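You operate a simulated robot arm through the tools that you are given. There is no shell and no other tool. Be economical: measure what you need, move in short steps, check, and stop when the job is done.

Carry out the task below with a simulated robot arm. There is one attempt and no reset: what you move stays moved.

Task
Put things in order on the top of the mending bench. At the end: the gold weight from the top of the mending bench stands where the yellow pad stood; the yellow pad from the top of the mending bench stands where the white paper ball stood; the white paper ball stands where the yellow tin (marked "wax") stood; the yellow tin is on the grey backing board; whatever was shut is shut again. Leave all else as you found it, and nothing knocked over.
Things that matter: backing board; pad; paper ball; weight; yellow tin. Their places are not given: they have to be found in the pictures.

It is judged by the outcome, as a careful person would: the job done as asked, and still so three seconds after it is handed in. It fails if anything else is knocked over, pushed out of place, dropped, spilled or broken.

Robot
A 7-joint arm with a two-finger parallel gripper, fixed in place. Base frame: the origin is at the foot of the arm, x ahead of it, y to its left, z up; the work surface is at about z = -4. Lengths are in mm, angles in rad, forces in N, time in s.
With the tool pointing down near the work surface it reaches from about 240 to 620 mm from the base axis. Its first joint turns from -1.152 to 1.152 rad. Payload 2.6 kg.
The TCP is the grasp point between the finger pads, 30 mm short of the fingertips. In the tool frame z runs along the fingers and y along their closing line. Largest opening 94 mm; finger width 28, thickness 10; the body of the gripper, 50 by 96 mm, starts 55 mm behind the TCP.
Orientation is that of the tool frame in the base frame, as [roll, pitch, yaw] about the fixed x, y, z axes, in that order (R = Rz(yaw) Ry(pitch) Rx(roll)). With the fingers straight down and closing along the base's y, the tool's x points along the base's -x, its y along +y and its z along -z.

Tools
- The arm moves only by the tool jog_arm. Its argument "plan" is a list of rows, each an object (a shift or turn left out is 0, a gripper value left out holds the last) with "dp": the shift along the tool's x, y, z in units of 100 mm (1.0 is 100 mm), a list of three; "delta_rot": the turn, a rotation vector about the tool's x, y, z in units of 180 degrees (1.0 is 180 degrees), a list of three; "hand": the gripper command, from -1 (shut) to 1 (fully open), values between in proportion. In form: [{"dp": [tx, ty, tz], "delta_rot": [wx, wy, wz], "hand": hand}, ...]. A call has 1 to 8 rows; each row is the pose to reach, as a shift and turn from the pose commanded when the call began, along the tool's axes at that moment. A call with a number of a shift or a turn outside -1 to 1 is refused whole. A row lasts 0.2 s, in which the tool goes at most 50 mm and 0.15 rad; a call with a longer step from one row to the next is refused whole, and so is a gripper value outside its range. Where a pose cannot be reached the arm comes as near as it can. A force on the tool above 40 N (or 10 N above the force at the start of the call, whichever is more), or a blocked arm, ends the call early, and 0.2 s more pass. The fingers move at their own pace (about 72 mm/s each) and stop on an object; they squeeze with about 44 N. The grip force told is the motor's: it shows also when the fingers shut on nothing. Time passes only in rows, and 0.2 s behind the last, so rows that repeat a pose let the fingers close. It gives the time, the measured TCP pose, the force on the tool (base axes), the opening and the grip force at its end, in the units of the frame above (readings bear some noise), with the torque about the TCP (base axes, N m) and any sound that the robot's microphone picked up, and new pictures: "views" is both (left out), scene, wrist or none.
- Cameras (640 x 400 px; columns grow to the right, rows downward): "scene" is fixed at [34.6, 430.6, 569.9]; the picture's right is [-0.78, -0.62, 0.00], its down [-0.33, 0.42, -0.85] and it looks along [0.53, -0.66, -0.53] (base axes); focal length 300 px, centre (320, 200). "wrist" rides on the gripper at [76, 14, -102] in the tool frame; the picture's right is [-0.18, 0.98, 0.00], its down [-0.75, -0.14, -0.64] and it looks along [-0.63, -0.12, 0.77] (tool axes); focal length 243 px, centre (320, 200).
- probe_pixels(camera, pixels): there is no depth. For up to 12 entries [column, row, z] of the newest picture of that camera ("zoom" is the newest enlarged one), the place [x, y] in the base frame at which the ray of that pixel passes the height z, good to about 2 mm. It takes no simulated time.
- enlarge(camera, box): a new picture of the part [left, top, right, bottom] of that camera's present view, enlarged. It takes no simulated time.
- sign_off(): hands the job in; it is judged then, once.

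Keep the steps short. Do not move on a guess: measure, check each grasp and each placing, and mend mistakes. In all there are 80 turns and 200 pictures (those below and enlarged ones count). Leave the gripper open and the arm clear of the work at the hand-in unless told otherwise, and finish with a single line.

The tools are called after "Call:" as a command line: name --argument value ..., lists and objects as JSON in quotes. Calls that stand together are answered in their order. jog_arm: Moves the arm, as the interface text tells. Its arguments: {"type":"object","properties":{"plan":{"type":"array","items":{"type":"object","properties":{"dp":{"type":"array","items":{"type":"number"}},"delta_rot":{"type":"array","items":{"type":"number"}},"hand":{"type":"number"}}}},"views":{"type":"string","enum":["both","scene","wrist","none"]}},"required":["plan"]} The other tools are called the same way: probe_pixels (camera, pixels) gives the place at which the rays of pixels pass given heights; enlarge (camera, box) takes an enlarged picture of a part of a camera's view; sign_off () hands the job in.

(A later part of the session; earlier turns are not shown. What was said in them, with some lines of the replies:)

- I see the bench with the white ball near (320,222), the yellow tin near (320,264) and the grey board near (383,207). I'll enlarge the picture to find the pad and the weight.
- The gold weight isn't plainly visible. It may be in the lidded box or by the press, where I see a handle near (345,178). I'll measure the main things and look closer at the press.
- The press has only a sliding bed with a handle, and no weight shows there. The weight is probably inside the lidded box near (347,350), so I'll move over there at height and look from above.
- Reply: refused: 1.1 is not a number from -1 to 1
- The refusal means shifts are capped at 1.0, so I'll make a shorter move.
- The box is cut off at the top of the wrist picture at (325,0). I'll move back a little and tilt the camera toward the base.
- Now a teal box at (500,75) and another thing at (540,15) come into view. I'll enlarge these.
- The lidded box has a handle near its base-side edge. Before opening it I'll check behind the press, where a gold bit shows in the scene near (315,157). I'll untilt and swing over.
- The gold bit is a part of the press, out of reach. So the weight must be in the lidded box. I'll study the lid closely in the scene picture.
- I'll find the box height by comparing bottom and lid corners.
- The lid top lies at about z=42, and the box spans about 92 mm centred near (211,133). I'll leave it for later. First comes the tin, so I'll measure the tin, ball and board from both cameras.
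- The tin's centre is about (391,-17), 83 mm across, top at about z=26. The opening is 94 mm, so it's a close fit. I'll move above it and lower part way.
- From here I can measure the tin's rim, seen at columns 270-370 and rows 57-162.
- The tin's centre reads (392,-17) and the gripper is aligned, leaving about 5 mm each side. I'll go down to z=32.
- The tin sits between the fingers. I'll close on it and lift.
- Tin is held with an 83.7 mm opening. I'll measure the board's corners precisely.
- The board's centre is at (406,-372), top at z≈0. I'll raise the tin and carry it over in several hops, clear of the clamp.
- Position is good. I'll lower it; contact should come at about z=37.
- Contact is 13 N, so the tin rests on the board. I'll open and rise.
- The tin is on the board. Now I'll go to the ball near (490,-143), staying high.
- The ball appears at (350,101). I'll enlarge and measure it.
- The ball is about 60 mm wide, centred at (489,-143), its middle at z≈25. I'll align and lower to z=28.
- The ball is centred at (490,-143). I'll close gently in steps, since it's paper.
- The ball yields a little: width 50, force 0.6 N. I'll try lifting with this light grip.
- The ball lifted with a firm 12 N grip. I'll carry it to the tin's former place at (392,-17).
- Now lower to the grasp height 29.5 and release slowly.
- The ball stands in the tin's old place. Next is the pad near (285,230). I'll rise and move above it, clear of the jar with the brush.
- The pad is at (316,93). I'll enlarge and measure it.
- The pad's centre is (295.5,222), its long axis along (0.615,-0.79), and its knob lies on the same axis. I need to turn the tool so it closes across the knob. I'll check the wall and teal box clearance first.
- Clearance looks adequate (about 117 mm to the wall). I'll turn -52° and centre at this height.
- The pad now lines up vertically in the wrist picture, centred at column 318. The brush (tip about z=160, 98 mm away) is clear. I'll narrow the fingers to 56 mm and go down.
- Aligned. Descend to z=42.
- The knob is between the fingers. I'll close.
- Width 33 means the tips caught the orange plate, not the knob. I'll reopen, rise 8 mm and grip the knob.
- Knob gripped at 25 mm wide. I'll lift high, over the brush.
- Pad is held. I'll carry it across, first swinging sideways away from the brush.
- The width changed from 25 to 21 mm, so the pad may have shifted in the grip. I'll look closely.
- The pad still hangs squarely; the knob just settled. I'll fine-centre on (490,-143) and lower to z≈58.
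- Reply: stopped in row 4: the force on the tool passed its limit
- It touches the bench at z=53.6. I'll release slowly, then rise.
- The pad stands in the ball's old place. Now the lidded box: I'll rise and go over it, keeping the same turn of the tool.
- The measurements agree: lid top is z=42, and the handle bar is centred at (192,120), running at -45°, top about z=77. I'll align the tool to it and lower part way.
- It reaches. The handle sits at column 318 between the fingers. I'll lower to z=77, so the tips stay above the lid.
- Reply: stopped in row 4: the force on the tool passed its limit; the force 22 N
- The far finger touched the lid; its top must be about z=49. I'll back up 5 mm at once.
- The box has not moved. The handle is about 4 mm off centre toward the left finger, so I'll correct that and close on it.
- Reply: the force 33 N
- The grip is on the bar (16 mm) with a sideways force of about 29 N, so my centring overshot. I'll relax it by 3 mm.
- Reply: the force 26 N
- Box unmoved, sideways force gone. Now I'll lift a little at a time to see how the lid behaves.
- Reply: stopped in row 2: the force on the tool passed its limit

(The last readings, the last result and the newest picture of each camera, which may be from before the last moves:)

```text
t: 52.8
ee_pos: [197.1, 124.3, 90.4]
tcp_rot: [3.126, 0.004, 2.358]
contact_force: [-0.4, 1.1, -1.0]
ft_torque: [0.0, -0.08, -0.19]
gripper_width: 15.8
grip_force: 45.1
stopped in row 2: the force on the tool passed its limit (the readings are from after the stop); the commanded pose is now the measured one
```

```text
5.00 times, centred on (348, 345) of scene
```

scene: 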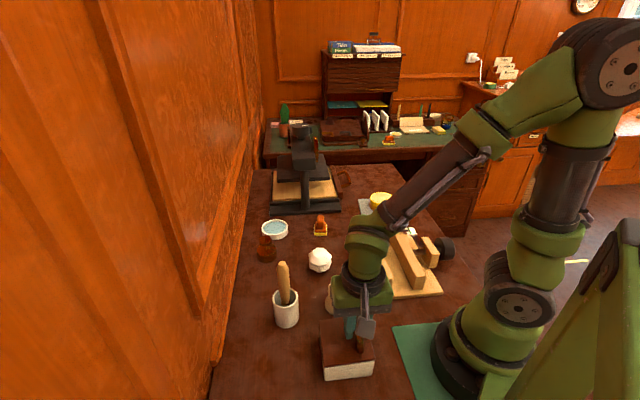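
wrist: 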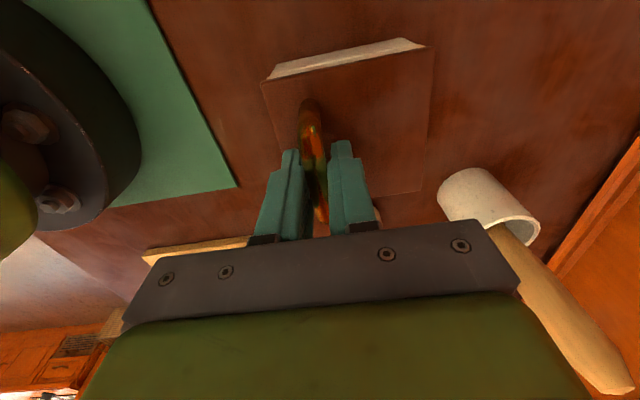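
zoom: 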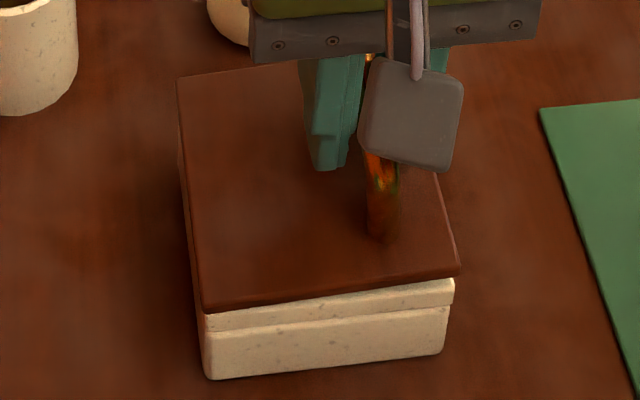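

The right edge rises while the left stays put, so the lid is hinged along its pad-side edge. With this grip, the fingers would jam against the lid as it swings. I'll set it back down, release, and re-grip the handle lengthwise so it can pivot between the pads.

Call:
jog_arm --plan '[{"dp": [0, -0.03, 0.05], "hand": -1}, {"dp": [0, -0.03, 0.05], "hand": -0.6}, {"dp": [0, -0.03, 0.05], "hand": 0}, {"dp": [0, -0.03, -0.1], "hand": 0}, {"dp": [0, -0.03, -0.5], "hand": 0}, {"dp": [0, -0.03, -0.6], "hand": 1}]' --views "scene"

Call:
enlarge --camera "scene" --box '[310, 305, 385, 385]'

```text
t: 54.2
ee_pos: [191.4, 119.9, 151.9]
tcp_rot: [3.126, 0.005, 2.358]
contact_force: [-0.3, -0.3, -0.2]
ft_torque: [-0.01, 0.0, -0.01]
gripper_width: 93.8
grip_force: 0.0
```

scene: 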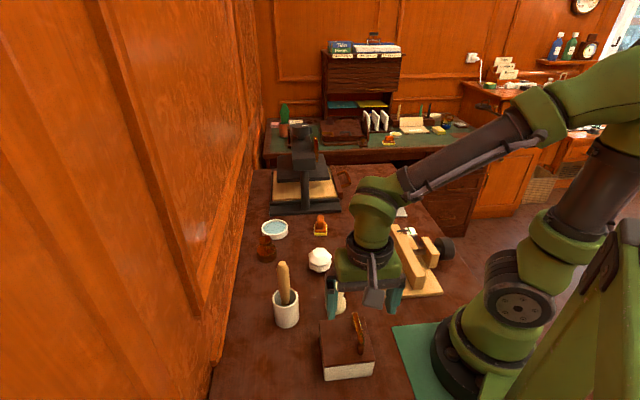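

```text
5.00 times, centred on (348, 345) of scene
```

zoom: 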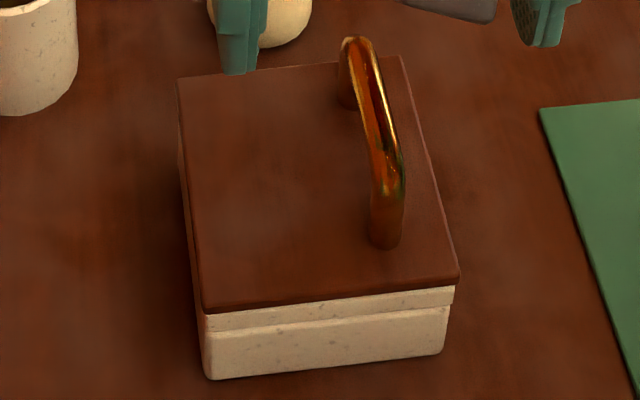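

The lid is shut exactly as before. Now I'll turn the tool +90° in two calls.

Call:
jog_arm --plan '[{"delta_rot": [0.004, 0, -0.042], "hand": 1}, {"delta_rot": [0.004, 0, -0.084]}, {"delta_rot": [0.004, 0, -0.126]}, {"delta_rot": [0.004, 0, -0.168]}, {"delta_rot": [0.004, 0, -0.21]}, {"delta_rot": [0.004, 0, -0.25]}]' --views "none"

Call:
jog_arm --plan '[{"delta_rot": [0, 0, -0.042], "hand": 1}, {"delta_rot": [0, 0, -0.084]}, {"delta_rot": [0, 0, -0.126]}, {"delta_rot": [0, 0, -0.168]}, {"delta_rot": [0, 0, -0.21]}, {"delta_rot": [0, 0, -0.25]}, {"delta_rot": [0, 0, -0.25]}]'

```text
t: 55.6
ee_pos: [193.1, 120.5, 151.4]
tcp_rot: [-3.139, 0.011, -3.138]
contact_force: [-0.3, 0.2, 0.2]
ft_torque: [0.01, 0.03, 0.01]
gripper_width: 93.9
grip_force: 0.0
```

```text
t: 57.2
ee_pos: [194.1, 120.2, 150.6]
tcp_rot: [-3.134, 0.005, -2.35]
contact_force: [0.1, -1.0, 0.1]
ft_torque: [-0.03, 0.0, -0.01]
gripper_width: 94.1
grip_force: 0.0
```

scene: 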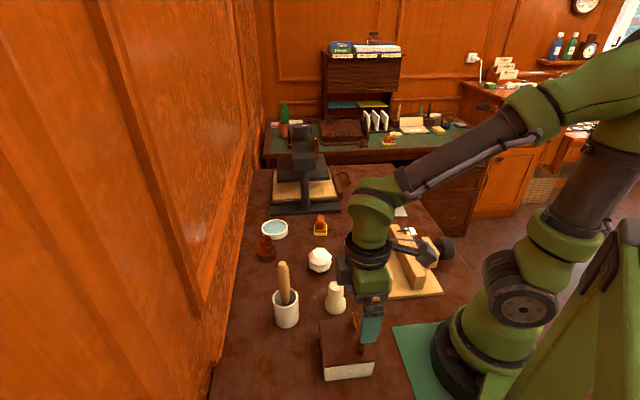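
wrist: 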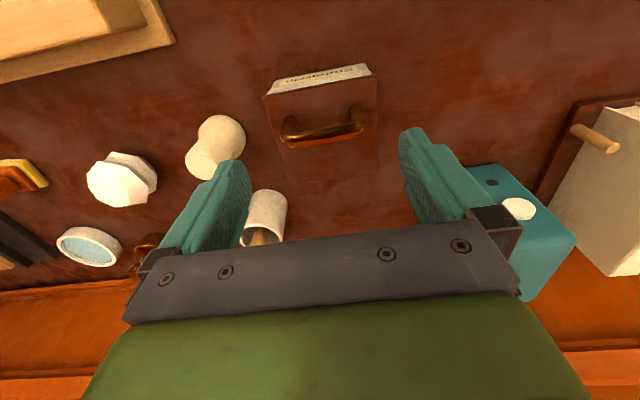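

The handle is now lengthwise between the fingers. There's also a label on the box's front. I'll measure the handle ends and read the label.

Call:
enlarge --camera "wrist" --box '[255, 55, 395, 155]'

Call:
probe_pixels --camera "wrist" --pixels '[[281, 127, 70], [364, 119, 70], [321, 134, 70], [321, 126, 70]]'

```text
4.00 times, centred on (325, 105) of wrist
```

zoom: 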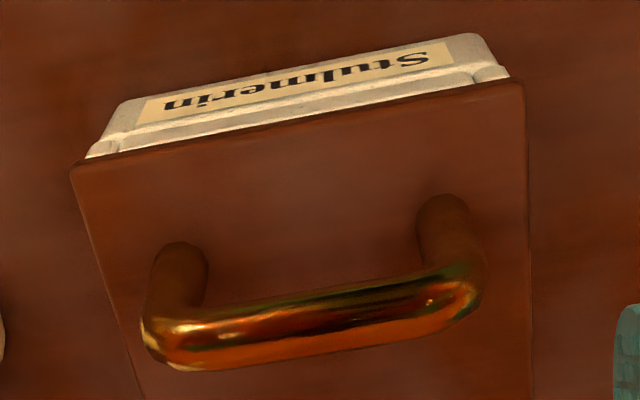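

```text
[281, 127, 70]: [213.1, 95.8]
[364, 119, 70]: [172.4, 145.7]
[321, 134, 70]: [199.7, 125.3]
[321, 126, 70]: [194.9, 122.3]
```

The label reads "Stulmerin", and the box is still shut. Looking again, the shiny brass thing with a knob at scene (267,248) has the classic shape of a weight. I'll enlarge it.

Call:
enlarge --camera "scene" --box '[245, 225, 295, 270]'

Call:
probe_pixels --camera "scene" --pixels '[[267, 256, 0], [267, 240, 40], [267, 250, 15], [258, 252, 10], [277, 252, 10]]'

```text
8.89 times, centred on (270, 248) of scene
```

zoom: 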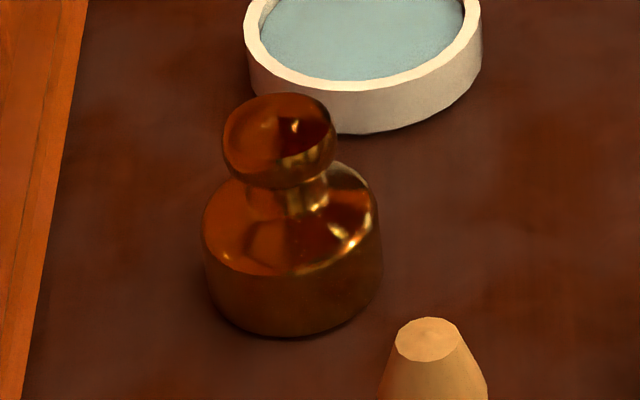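

```text
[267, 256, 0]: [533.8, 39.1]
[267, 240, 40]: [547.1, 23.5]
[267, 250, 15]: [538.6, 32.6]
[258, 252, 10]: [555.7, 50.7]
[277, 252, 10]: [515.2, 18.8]
```

It's plainly a brass weight with knob, so the box need not be opened at all. I'll rise, turn back to closing along y, and go over to the weight.

Call:
jog_arm --plan '[{"dp": [0, 0, -0.4], "delta_rot": [0, 0, 0.042], "hand": 0.6}, {"dp": [0, 0, -0.8], "delta_rot": [0, 0, 0.084]}, {"dp": [0, 0, -0.95], "delta_rot": [0, 0, 0.126]}, {"dp": [0, 0, -0.95], "delta_rot": [0, 0, 0.168]}, {"dp": [0, 0, -0.95], "delta_rot": [0, 0, 0.21]}, {"dp": [0, 0, -0.95], "delta_rot": [0, 0, 0.252]}, {"dp": [0, 0, -0.95], "delta_rot": [0, 0, 0.252]}]' --views "scene"

Call:
enlarge --camera "scene" --box '[310, 305, 385, 385]'

```text
t: 58.8
ee_pos: [193.6, 120.7, 246.3]
tcp_rot: [-3.139, 0.011, 3.136]
contact_force: [0.1, 0.7, 0.4]
ft_torque: [0.01, 0.03, -0.01]
gripper_width: 75.2
grip_force: 0.0
```

scene: 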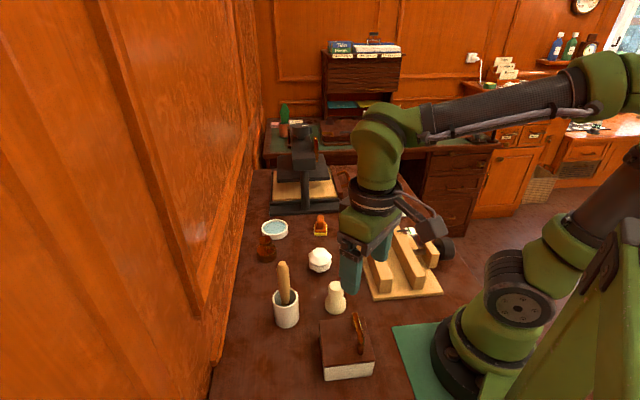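

```text
5.00 times, centred on (348, 345) of scene
```

zoom: 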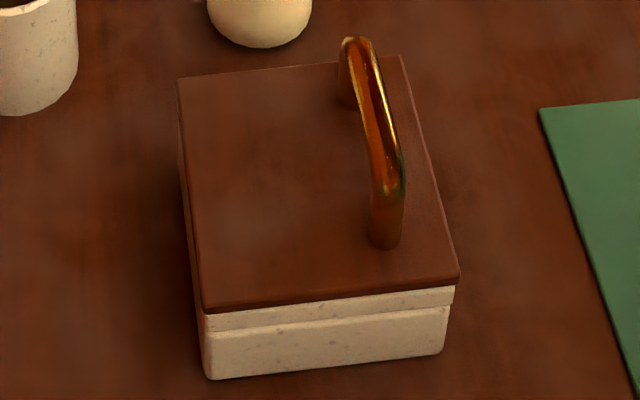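

The box is just as it was at the start. Now I'll travel to the weight, in hops at z=246.

Call:
jog_arm --plan '[{"dp": [-0.3, -0.3, 0], "delta_rot": [0, 0.0035, 0]}, {"dp": [-0.6, -0.6, 0], "delta_rot": [0, 0.0035, 0]}, {"dp": [-0.95, -0.87, 0], "delta_rot": [0, 0.0035, 0]}, {"dp": [-1.0, -0.87, 0], "delta_rot": [0, 0.0035, 0]}]' --views "none"

Call:
jog_arm --plan '[{"dp": [-0.45, 0, 0]}, {"dp": [-0.9, 0, 0]}, {"dp": [-1.0, 0, 0]}]' --views "none"

Call:
jog_arm --plan '[{"dp": [-0.45, 0, 0]}, {"dp": [-0.9, 0, 0]}, {"dp": [-1.0, 0, 0.2]}, {"dp": [-1.0, 0, 0.6]}, {"dp": [-1.0, 0, 0.8]}, {"dp": [-1.0, 0, 0.8]}]'

```text
t: 59.8
ee_pos: [292.2, 33.7, 246.0]
tcp_rot: [-3.139, 0.0, 3.138]
contact_force: [-1.1, 1.0, 0.2]
ft_torque: [-0.03, -0.02, 0.01]
gripper_width: 75.0
grip_force: 0.1
```

```text
t: 60.6
ee_pos: [392.4, 33.8, 247.4]
tcp_rot: [-3.139, 0.0, 3.138]
contact_force: [-0.4, 0.0, 0.5]
ft_torque: [0.0, 0.01, 0.0]
gripper_width: 75.3
grip_force: 0.0
```

```text
t: 62.0
ee_pos: [491.2, 33.8, 167.5]
tcp_rot: [-3.137, -0.002, 3.137]
contact_force: [0.3, -0.4, 0.9]
ft_torque: [-0.03, 0.01, 0.0]
gripper_width: 75.0
grip_force: 0.1
```

scene: 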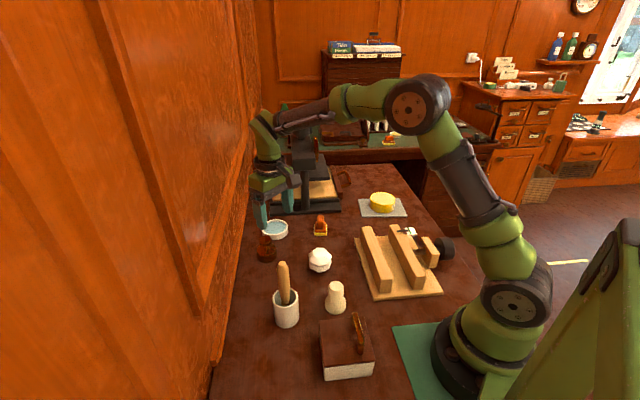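
wrist: 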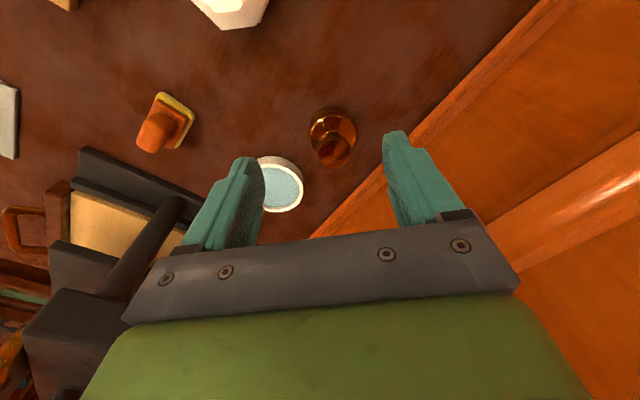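

Call:
enlarge --camera "wrist" --box '[290, 90, 380, 180]'

Call:
probe_pixels --camera "wrist" --pixels '[[332, 130, 12], [309, 133, 12], [357, 131, 12], [332, 107, 5], [333, 152, 50], [320, 150, 50], [346, 150, 50], [285, 185, 5], [262, 165, 15], [303, 190, 15], [412, 145, -4]]'

Call:
probe_pixels --camera "scene" --pixels '[[266.9, 239.8, 50], [266.9, 239.8, 45], [266.7, 253, 8], [256.8, 253, 8], [276.8, 253, 8], [266, 262.8, -4]]'

```text
4.44 times, centred on (335, 135) of wrist
```

zoom: 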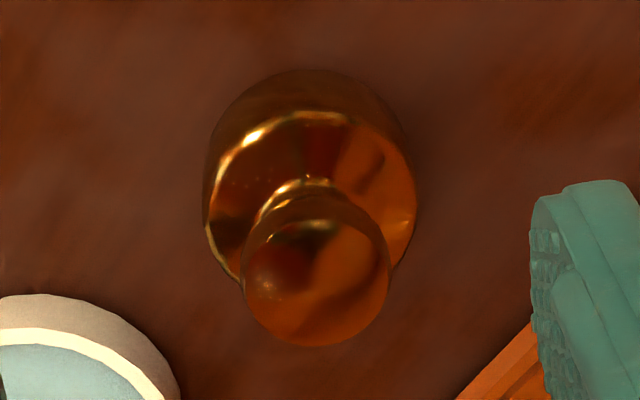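

```text
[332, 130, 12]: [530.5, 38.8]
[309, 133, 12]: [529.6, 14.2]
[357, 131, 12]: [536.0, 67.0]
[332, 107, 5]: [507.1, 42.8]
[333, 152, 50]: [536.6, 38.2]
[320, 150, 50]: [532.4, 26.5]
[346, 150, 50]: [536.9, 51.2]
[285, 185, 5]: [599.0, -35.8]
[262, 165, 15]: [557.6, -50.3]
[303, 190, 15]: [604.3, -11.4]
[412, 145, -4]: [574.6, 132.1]
```

```text
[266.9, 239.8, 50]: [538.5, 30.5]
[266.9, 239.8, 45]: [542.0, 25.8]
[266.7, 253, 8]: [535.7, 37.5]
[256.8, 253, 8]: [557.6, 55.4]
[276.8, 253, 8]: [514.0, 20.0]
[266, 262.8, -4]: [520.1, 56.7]
```

The weight's centre is about (535,38.5), its base about 54 mm wide. The dish edge is close to the -y finger, so I'll turn the tool by -25° for room and come to z=110.

Call:
jog_arm --plan '[{"dp": [-0.2, 0.05, 0], "delta_rot": [0, 0, 0.046], "hand": 0.6}, {"dp": [-0.44, 0.05, 0], "delta_rot": [0, 0, 0.092]}, {"dp": [-0.44, 0.05, 0.2], "delta_rot": [0, 0, 0.139]}, {"dp": [-0.44, 0.05, 0.5], "delta_rot": [0, 0, 0.139]}, {"dp": [-0.44, 0.05, 0.5], "delta_rot": [0, 0, 0.139]}]'

```text
t: 63.2
ee_pos: [536.2, 38.2, 117.0]
tcp_rot: [-3.137, 0.001, 2.7]
contact_force: [-0.2, 0.1, 0.0]
ft_torque: [-0.03, 0.0, 0.02]
gripper_width: 75.5
grip_force: 0.1
```

scene: 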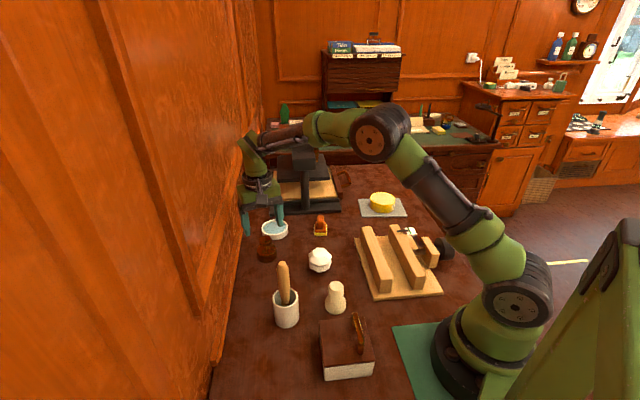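
wrist: 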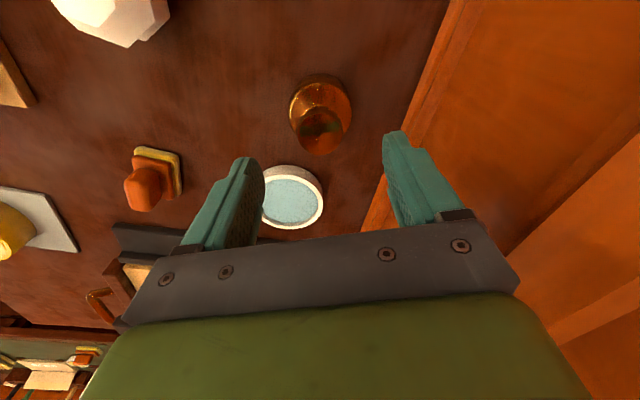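

Call:
probe_pixels --camera "wrist" --pixels '[[289, 108, 14], [352, 106, 14], [320, 74, 0], [320, 134, 50], [299, 134, 50], [343, 134, 50], [388, 170, 50], [410, 110, -4]]'

Call:
enlarge --camera "wrist" --box '[230, 60, 430, 240]'

```text
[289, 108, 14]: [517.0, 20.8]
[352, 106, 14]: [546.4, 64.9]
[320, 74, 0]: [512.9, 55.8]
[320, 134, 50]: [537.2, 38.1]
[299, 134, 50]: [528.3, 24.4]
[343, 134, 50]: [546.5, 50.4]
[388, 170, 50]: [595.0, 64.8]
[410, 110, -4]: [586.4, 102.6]
```

```text
2.22 times, centred on (330, 150) of wrist
```

zoom: 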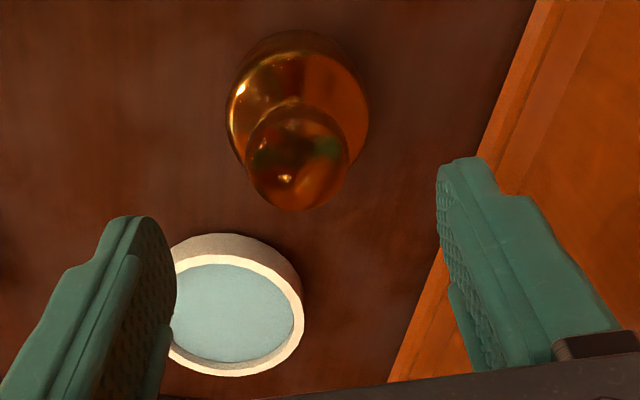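

Alignment is within 2 mm. I'll lower to z=31 around the base.

Call:
jog_arm --plan '[{"dp": [0, 0.012, 0.35], "hand": 0.6}, {"dp": [0, 0.012, 0.65]}, {"dp": [0, 0.012, 0.86]}, {"dp": [0, 0.012, 0.86]}]'

```text
t: 64.2
ee_pos: [536.4, 38.0, 30.4]
tcp_rot: [-3.141, 0.0, 2.7]
contact_force: [-0.3, -0.3, 0.0]
ft_torque: [-0.01, 0.02, 0.0]
gripper_width: 75.1
grip_force: 0.0
```

scene: 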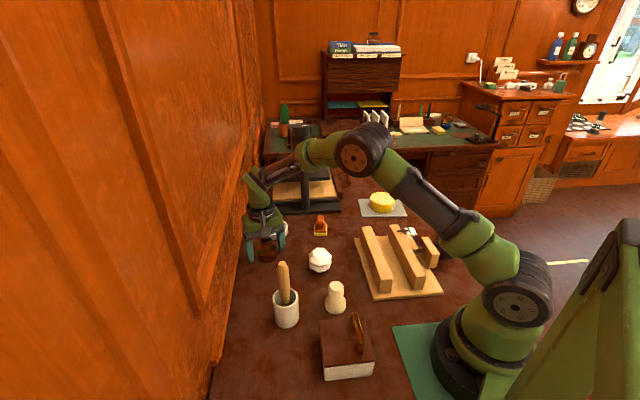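
wrist: 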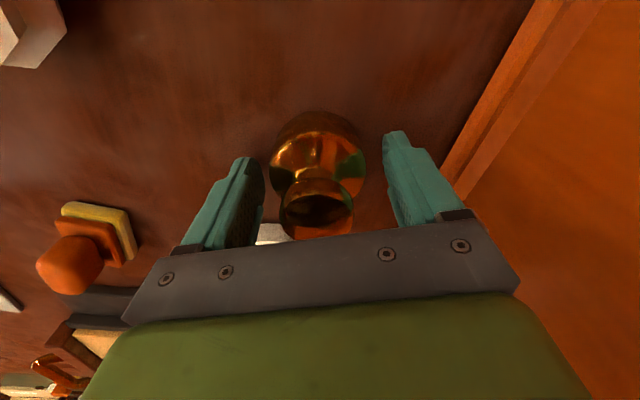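

The weight's base is centred between the fingers. I'll close and lift a little.

Call:
jog_arm --plan '[{"hand": 0.2}, {"hand": -0.2}, {"hand": -0.2}]' --views "none"

Call:
jog_arm --plan '[{"dp": [0, 0, -0.1], "hand": -0.2}, {"dp": [0, 0, -0.4]}, {"dp": [0, 0, -0.4]}]'

```text
t: 65.0
ee_pos: [536.3, 38.2, 30.2]
tcp_rot: [-3.138, -0.001, 2.701]
contact_force: [-0.2, -0.6, 0.8]
ft_torque: [-0.05, -0.01, -0.02]
gripper_width: 53.8
grip_force: 43.5
```

```text
t: 65.8
ee_pos: [536.3, 38.4, 71.7]
tcp_rot: [-3.139, 0.0, 2.701]
contact_force: [0.3, 0.1, -4.3]
ft_torque: [0.0, 0.0, -0.03]
gripper_width: 53.5
grip_force: 43.8
```

scene: 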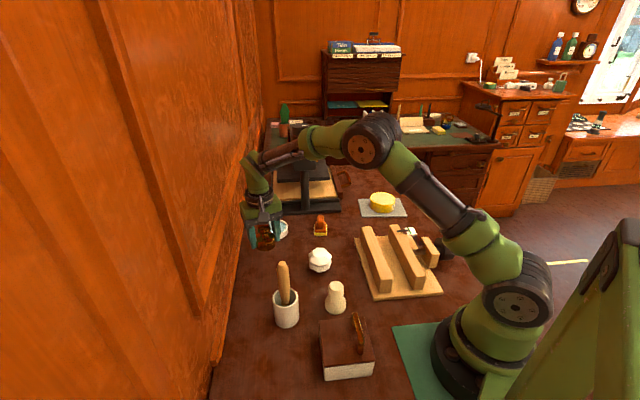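
wrist: 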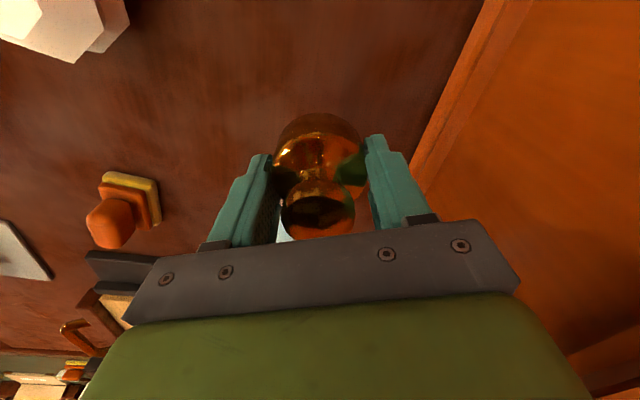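

The weight is held (about 4.3 N). I'll rise high and go around the brush on the base side.

Call:
jog_arm --plan '[{"dp": [0, 0, -0.4], "hand": -0.2}, {"dp": [0, 0, -0.8]}, {"dp": [0, 0, -1.0]}]' --views "none"

Call:
jog_arm --plan '[{"dp": [0.2, -0.2, -0.35], "hand": -0.2}, {"dp": [0.45, -0.4, -0.7]}, {"dp": [0.75, -0.7, -0.7]}, {"dp": [1.0, -0.8, -0.7]}]' --views "none"

Call:
jog_arm --plan '[{"dp": [0.45, 0, 0], "hand": -0.2}, {"dp": [0.9, 0, 0]}, {"dp": [1.0, 0, 0]}]' --views "none"

Call:
jog_arm --plan '[{"dp": [0.2, 0.35, 0], "hand": -0.2}, {"dp": [0.4, 0.7, 0]}, {"dp": [0.6, 1.0, 0]}]' --views "none"

Call:
jog_arm --plan '[{"dp": [0.2, 0.25, 0], "hand": -0.2}, {"dp": [0.35, 0.44, 0]}, {"dp": [0.35, 0.44, 0.4]}, {"dp": [0.35, 0.44, 0.8]}, {"dp": [0.35, 0.44, 1.0]}, {"dp": [0.35, 0.44, 1.0]}]'

```text
t: 66.6
ee_pos: [535.9, 38.5, 171.6]
tcp_rot: [-3.139, 0.0, 2.702]
contact_force: [-0.5, -0.3, -4.1]
ft_torque: [0.04, -0.02, 0.0]
gripper_width: 53.3
grip_force: 44.4
```

```text
t: 67.6
ee_pos: [411.9, 10.3, 240.2]
tcp_rot: [-3.138, 0.002, 2.702]
contact_force: [0.9, -0.4, -4.3]
ft_torque: [-0.03, -0.05, 0.0]
gripper_width: 53.3
grip_force: 44.4
```

```text
t: 68.4
ee_pos: [322.0, 50.4, 241.6]
tcp_rot: [-3.138, 0.001, 2.702]
contact_force: [0.0, 0.0, -4.1]
ft_torque: [-0.02, -0.01, -0.01]
gripper_width: 53.5
grip_force: 44.1
```

```text
t: 69.2
ee_pos: [310.3, 168.1, 241.1]
tcp_rot: [-3.138, 0.0, 2.699]
contact_force: [0.2, -0.3, -4.0]
ft_torque: [0.01, 0.01, -0.01]
gripper_width: 53.4
grip_force: 43.9
```

```text
t: 70.6
ee_pos: [297.2, 221.4, 139.0]
tcp_rot: [-3.138, -0.001, 2.701]
contact_force: [-0.4, 0.1, -4.0]
ft_torque: [-0.01, -0.03, -0.02]
gripper_width: 53.4
grip_force: 44.2
```

scene: 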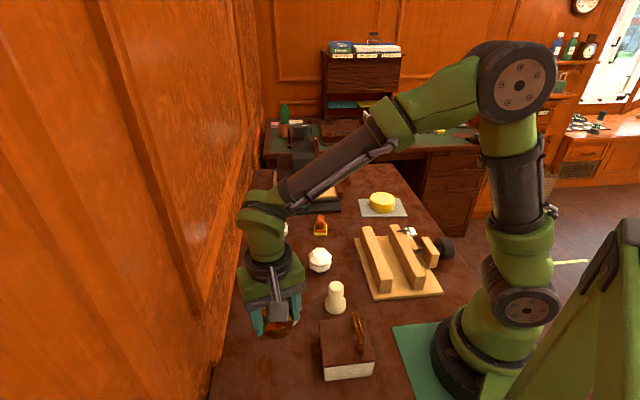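
wrist: 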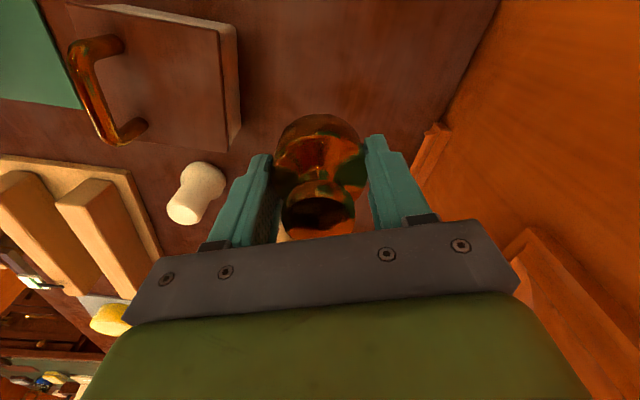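

On target. I'll lower toward the resting height of about z=30.

Call:
jog_arm --plan '[{"dp": [0, 0, 0.4], "hand": -0.2}, {"dp": [0, 0, 0.8]}, {"dp": [0, 0, 1.0]}, {"dp": [0, 0, 1.0]}]' --views "none"

Call:
jog_arm --plan '[{"dp": [0, 0, 0.05], "hand": -0.2}, {"dp": [0, 0, 0.08]}, {"dp": [0, 0, 0.085]}]'

```text
t: 71.6
ee_pos: [296.0, 221.9, 39.1]
tcp_rot: [-3.138, -0.001, 2.703]
contact_force: [-0.4, -0.7, -4.3]
ft_torque: [0.02, -0.01, 0.01]
gripper_width: 53.4
grip_force: 43.9
```

```text
t: 72.4
ee_pos: [295.6, 221.5, 32.3]
tcp_rot: [-3.138, -0.001, 2.702]
contact_force: [0.3, -0.3, -4.5]
ft_torque: [0.04, -0.01, 0.02]
gripper_width: 53.6
grip_force: 44.0
```

scene: 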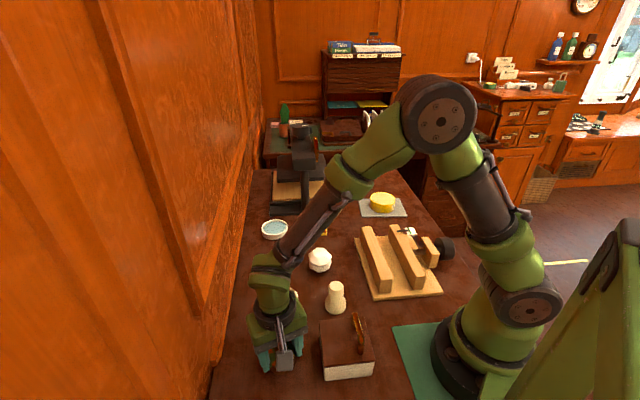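
wrist: 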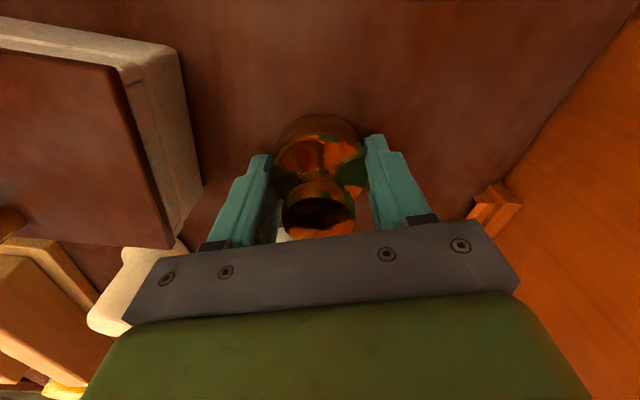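

Still 4.5 N hanging, so it's not touching yet. I'll lower in 1 mm steps.

Call:
jog_arm --plan '[{"dp": [0, 0, 0.01], "hand": -0.2}, {"dp": [0, 0, 0.02]}, {"dp": [0, 0, 0.025]}]' --views "none"

```text
t: 73.3
ee_pos: [296.6, 221.4, 31.6]
tcp_rot: [-3.14, 0.002, 2.701]
contact_force: [-1.8, -1.5, 4.0]
ft_torque: [0.08, 0.0, -0.03]
gripper_width: 53.5
grip_force: 43.8
stopped in row 3: the force on the tool passed its limit (the readings are from after the stop); the commanded pose is now the measured one
```

It has touched the bench. I'll release and rise straight up.

Call:
jog_arm --plan '[{"hand": 0.2}, {"hand": 0.4}, {"hand": 0.5}, {"dp": [0, 0, -0.2], "hand": 0.5}, {"dp": [0, 0, -0.6]}, {"dp": [0, 0, -1.0]}, {"dp": [0, 0, -1.0]}]' --views "wrist"

Call:
jog_arm --plan '[{"dp": [0, 0, -0.4], "hand": 1}, {"dp": [0, 0, -0.8]}, {"dp": [0, -0.3, -1.0]}, {"dp": [0, -0.7, -1.0]}, {"dp": [0, -1.0, -1.0]}, {"dp": [0, -1.0, -1.0]}]'

Call:
enlarge --camera "scene" --box '[250, 290, 390, 390]'

Call:
enlarge --camera "scene" --box '[250, 170, 460, 300]'

```text
t: 74.9
ee_pos: [296.5, 220.0, 132.7]
tcp_rot: [-3.14, -0.001, 2.701]
contact_force: [-0.2, -0.8, 0.9]
ft_torque: [0.05, 0.0, -0.02]
gripper_width: 70.3
grip_force: 0.0
```

wrist: 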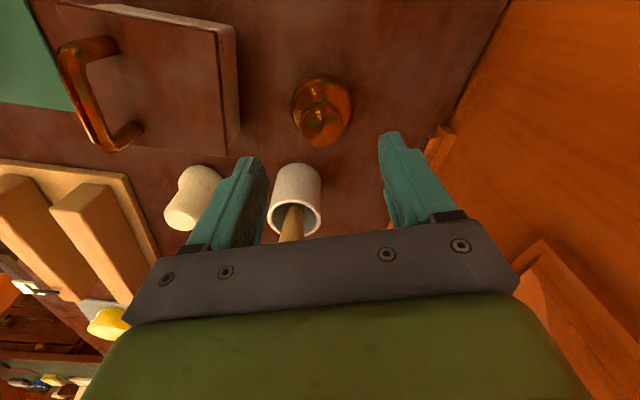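

```text
t: 76.3
ee_pos: [254.7, 130.5, 231.5]
tcp_rot: [-3.138, -0.001, 2.702]
contact_force: [0.7, 0.0, -0.4]
ft_torque: [0.0, 0.03, 0.03]
gripper_width: 93.8
grip_force: 0.0
```

scene: 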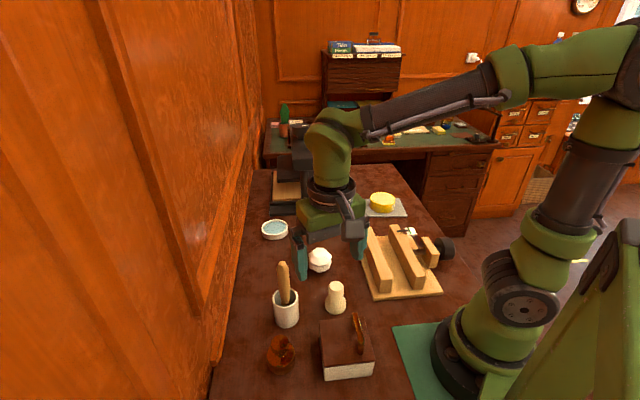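
wrist: 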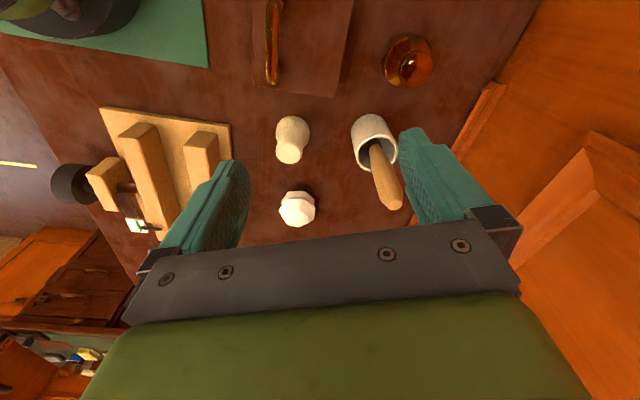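

```text
4.00 times, centred on (320, 340) of scene
```

zoom: 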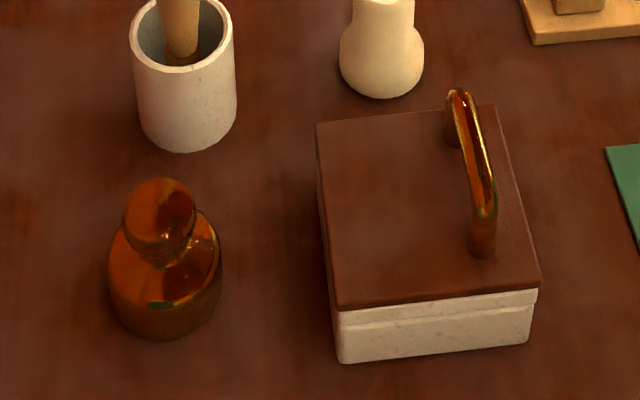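

```text
3.05 times, centred on (355, 235) of scene
```

zoom: 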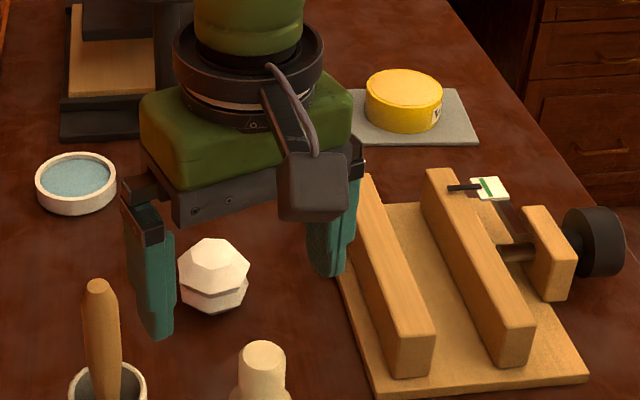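

The weight, ball and tin stand properly and the box is shut. I'll raise the arm clear and check that the pad is standing.

Call:
jog_arm --plan '[{"dp": [0, -0.3, -0.35], "hand": 1}, {"dp": [0, -0.3, -0.7]}, {"dp": [0, -0.3, -1.0]}, {"dp": [0, -0.3, -1.0]}]' --views "scene"

Call:
enlarge --camera "scene" --box '[240, 180, 420, 290]'

```text
t: 77.3
ee_pos: [241.5, 104.6, 331.6]
tcp_rot: [-3.14, 0.0, 2.701]
contact_force: [-0.1, 0.3, -0.3]
ft_torque: [0.02, 0.0, 0.01]
gripper_width: 94.2
grip_force: 0.1
```

scene: 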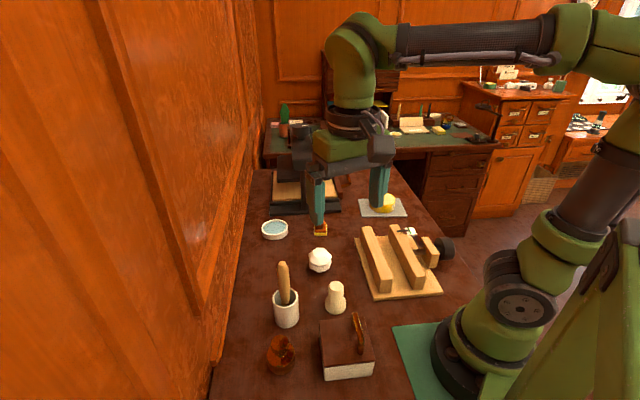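

```text
3.56 times, centred on (330, 235) of scene
```

zoom: 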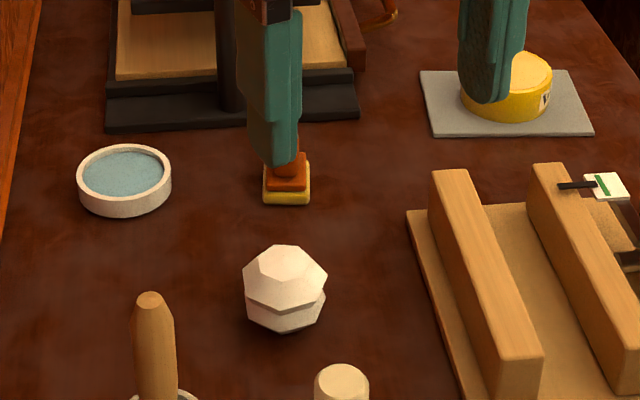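

Everything stands in its place, the box is shut, the gripper is open and the arm is clear. I'll hand it in.

Call:
sign_off

```text
The job is handed in.
```

The job is handed in: the weight, pad, ball and tin are each in the place you asked, the lidded box (lid lifted a few millimetres by mistake, then set back) is shut, and nothing was knocked over.
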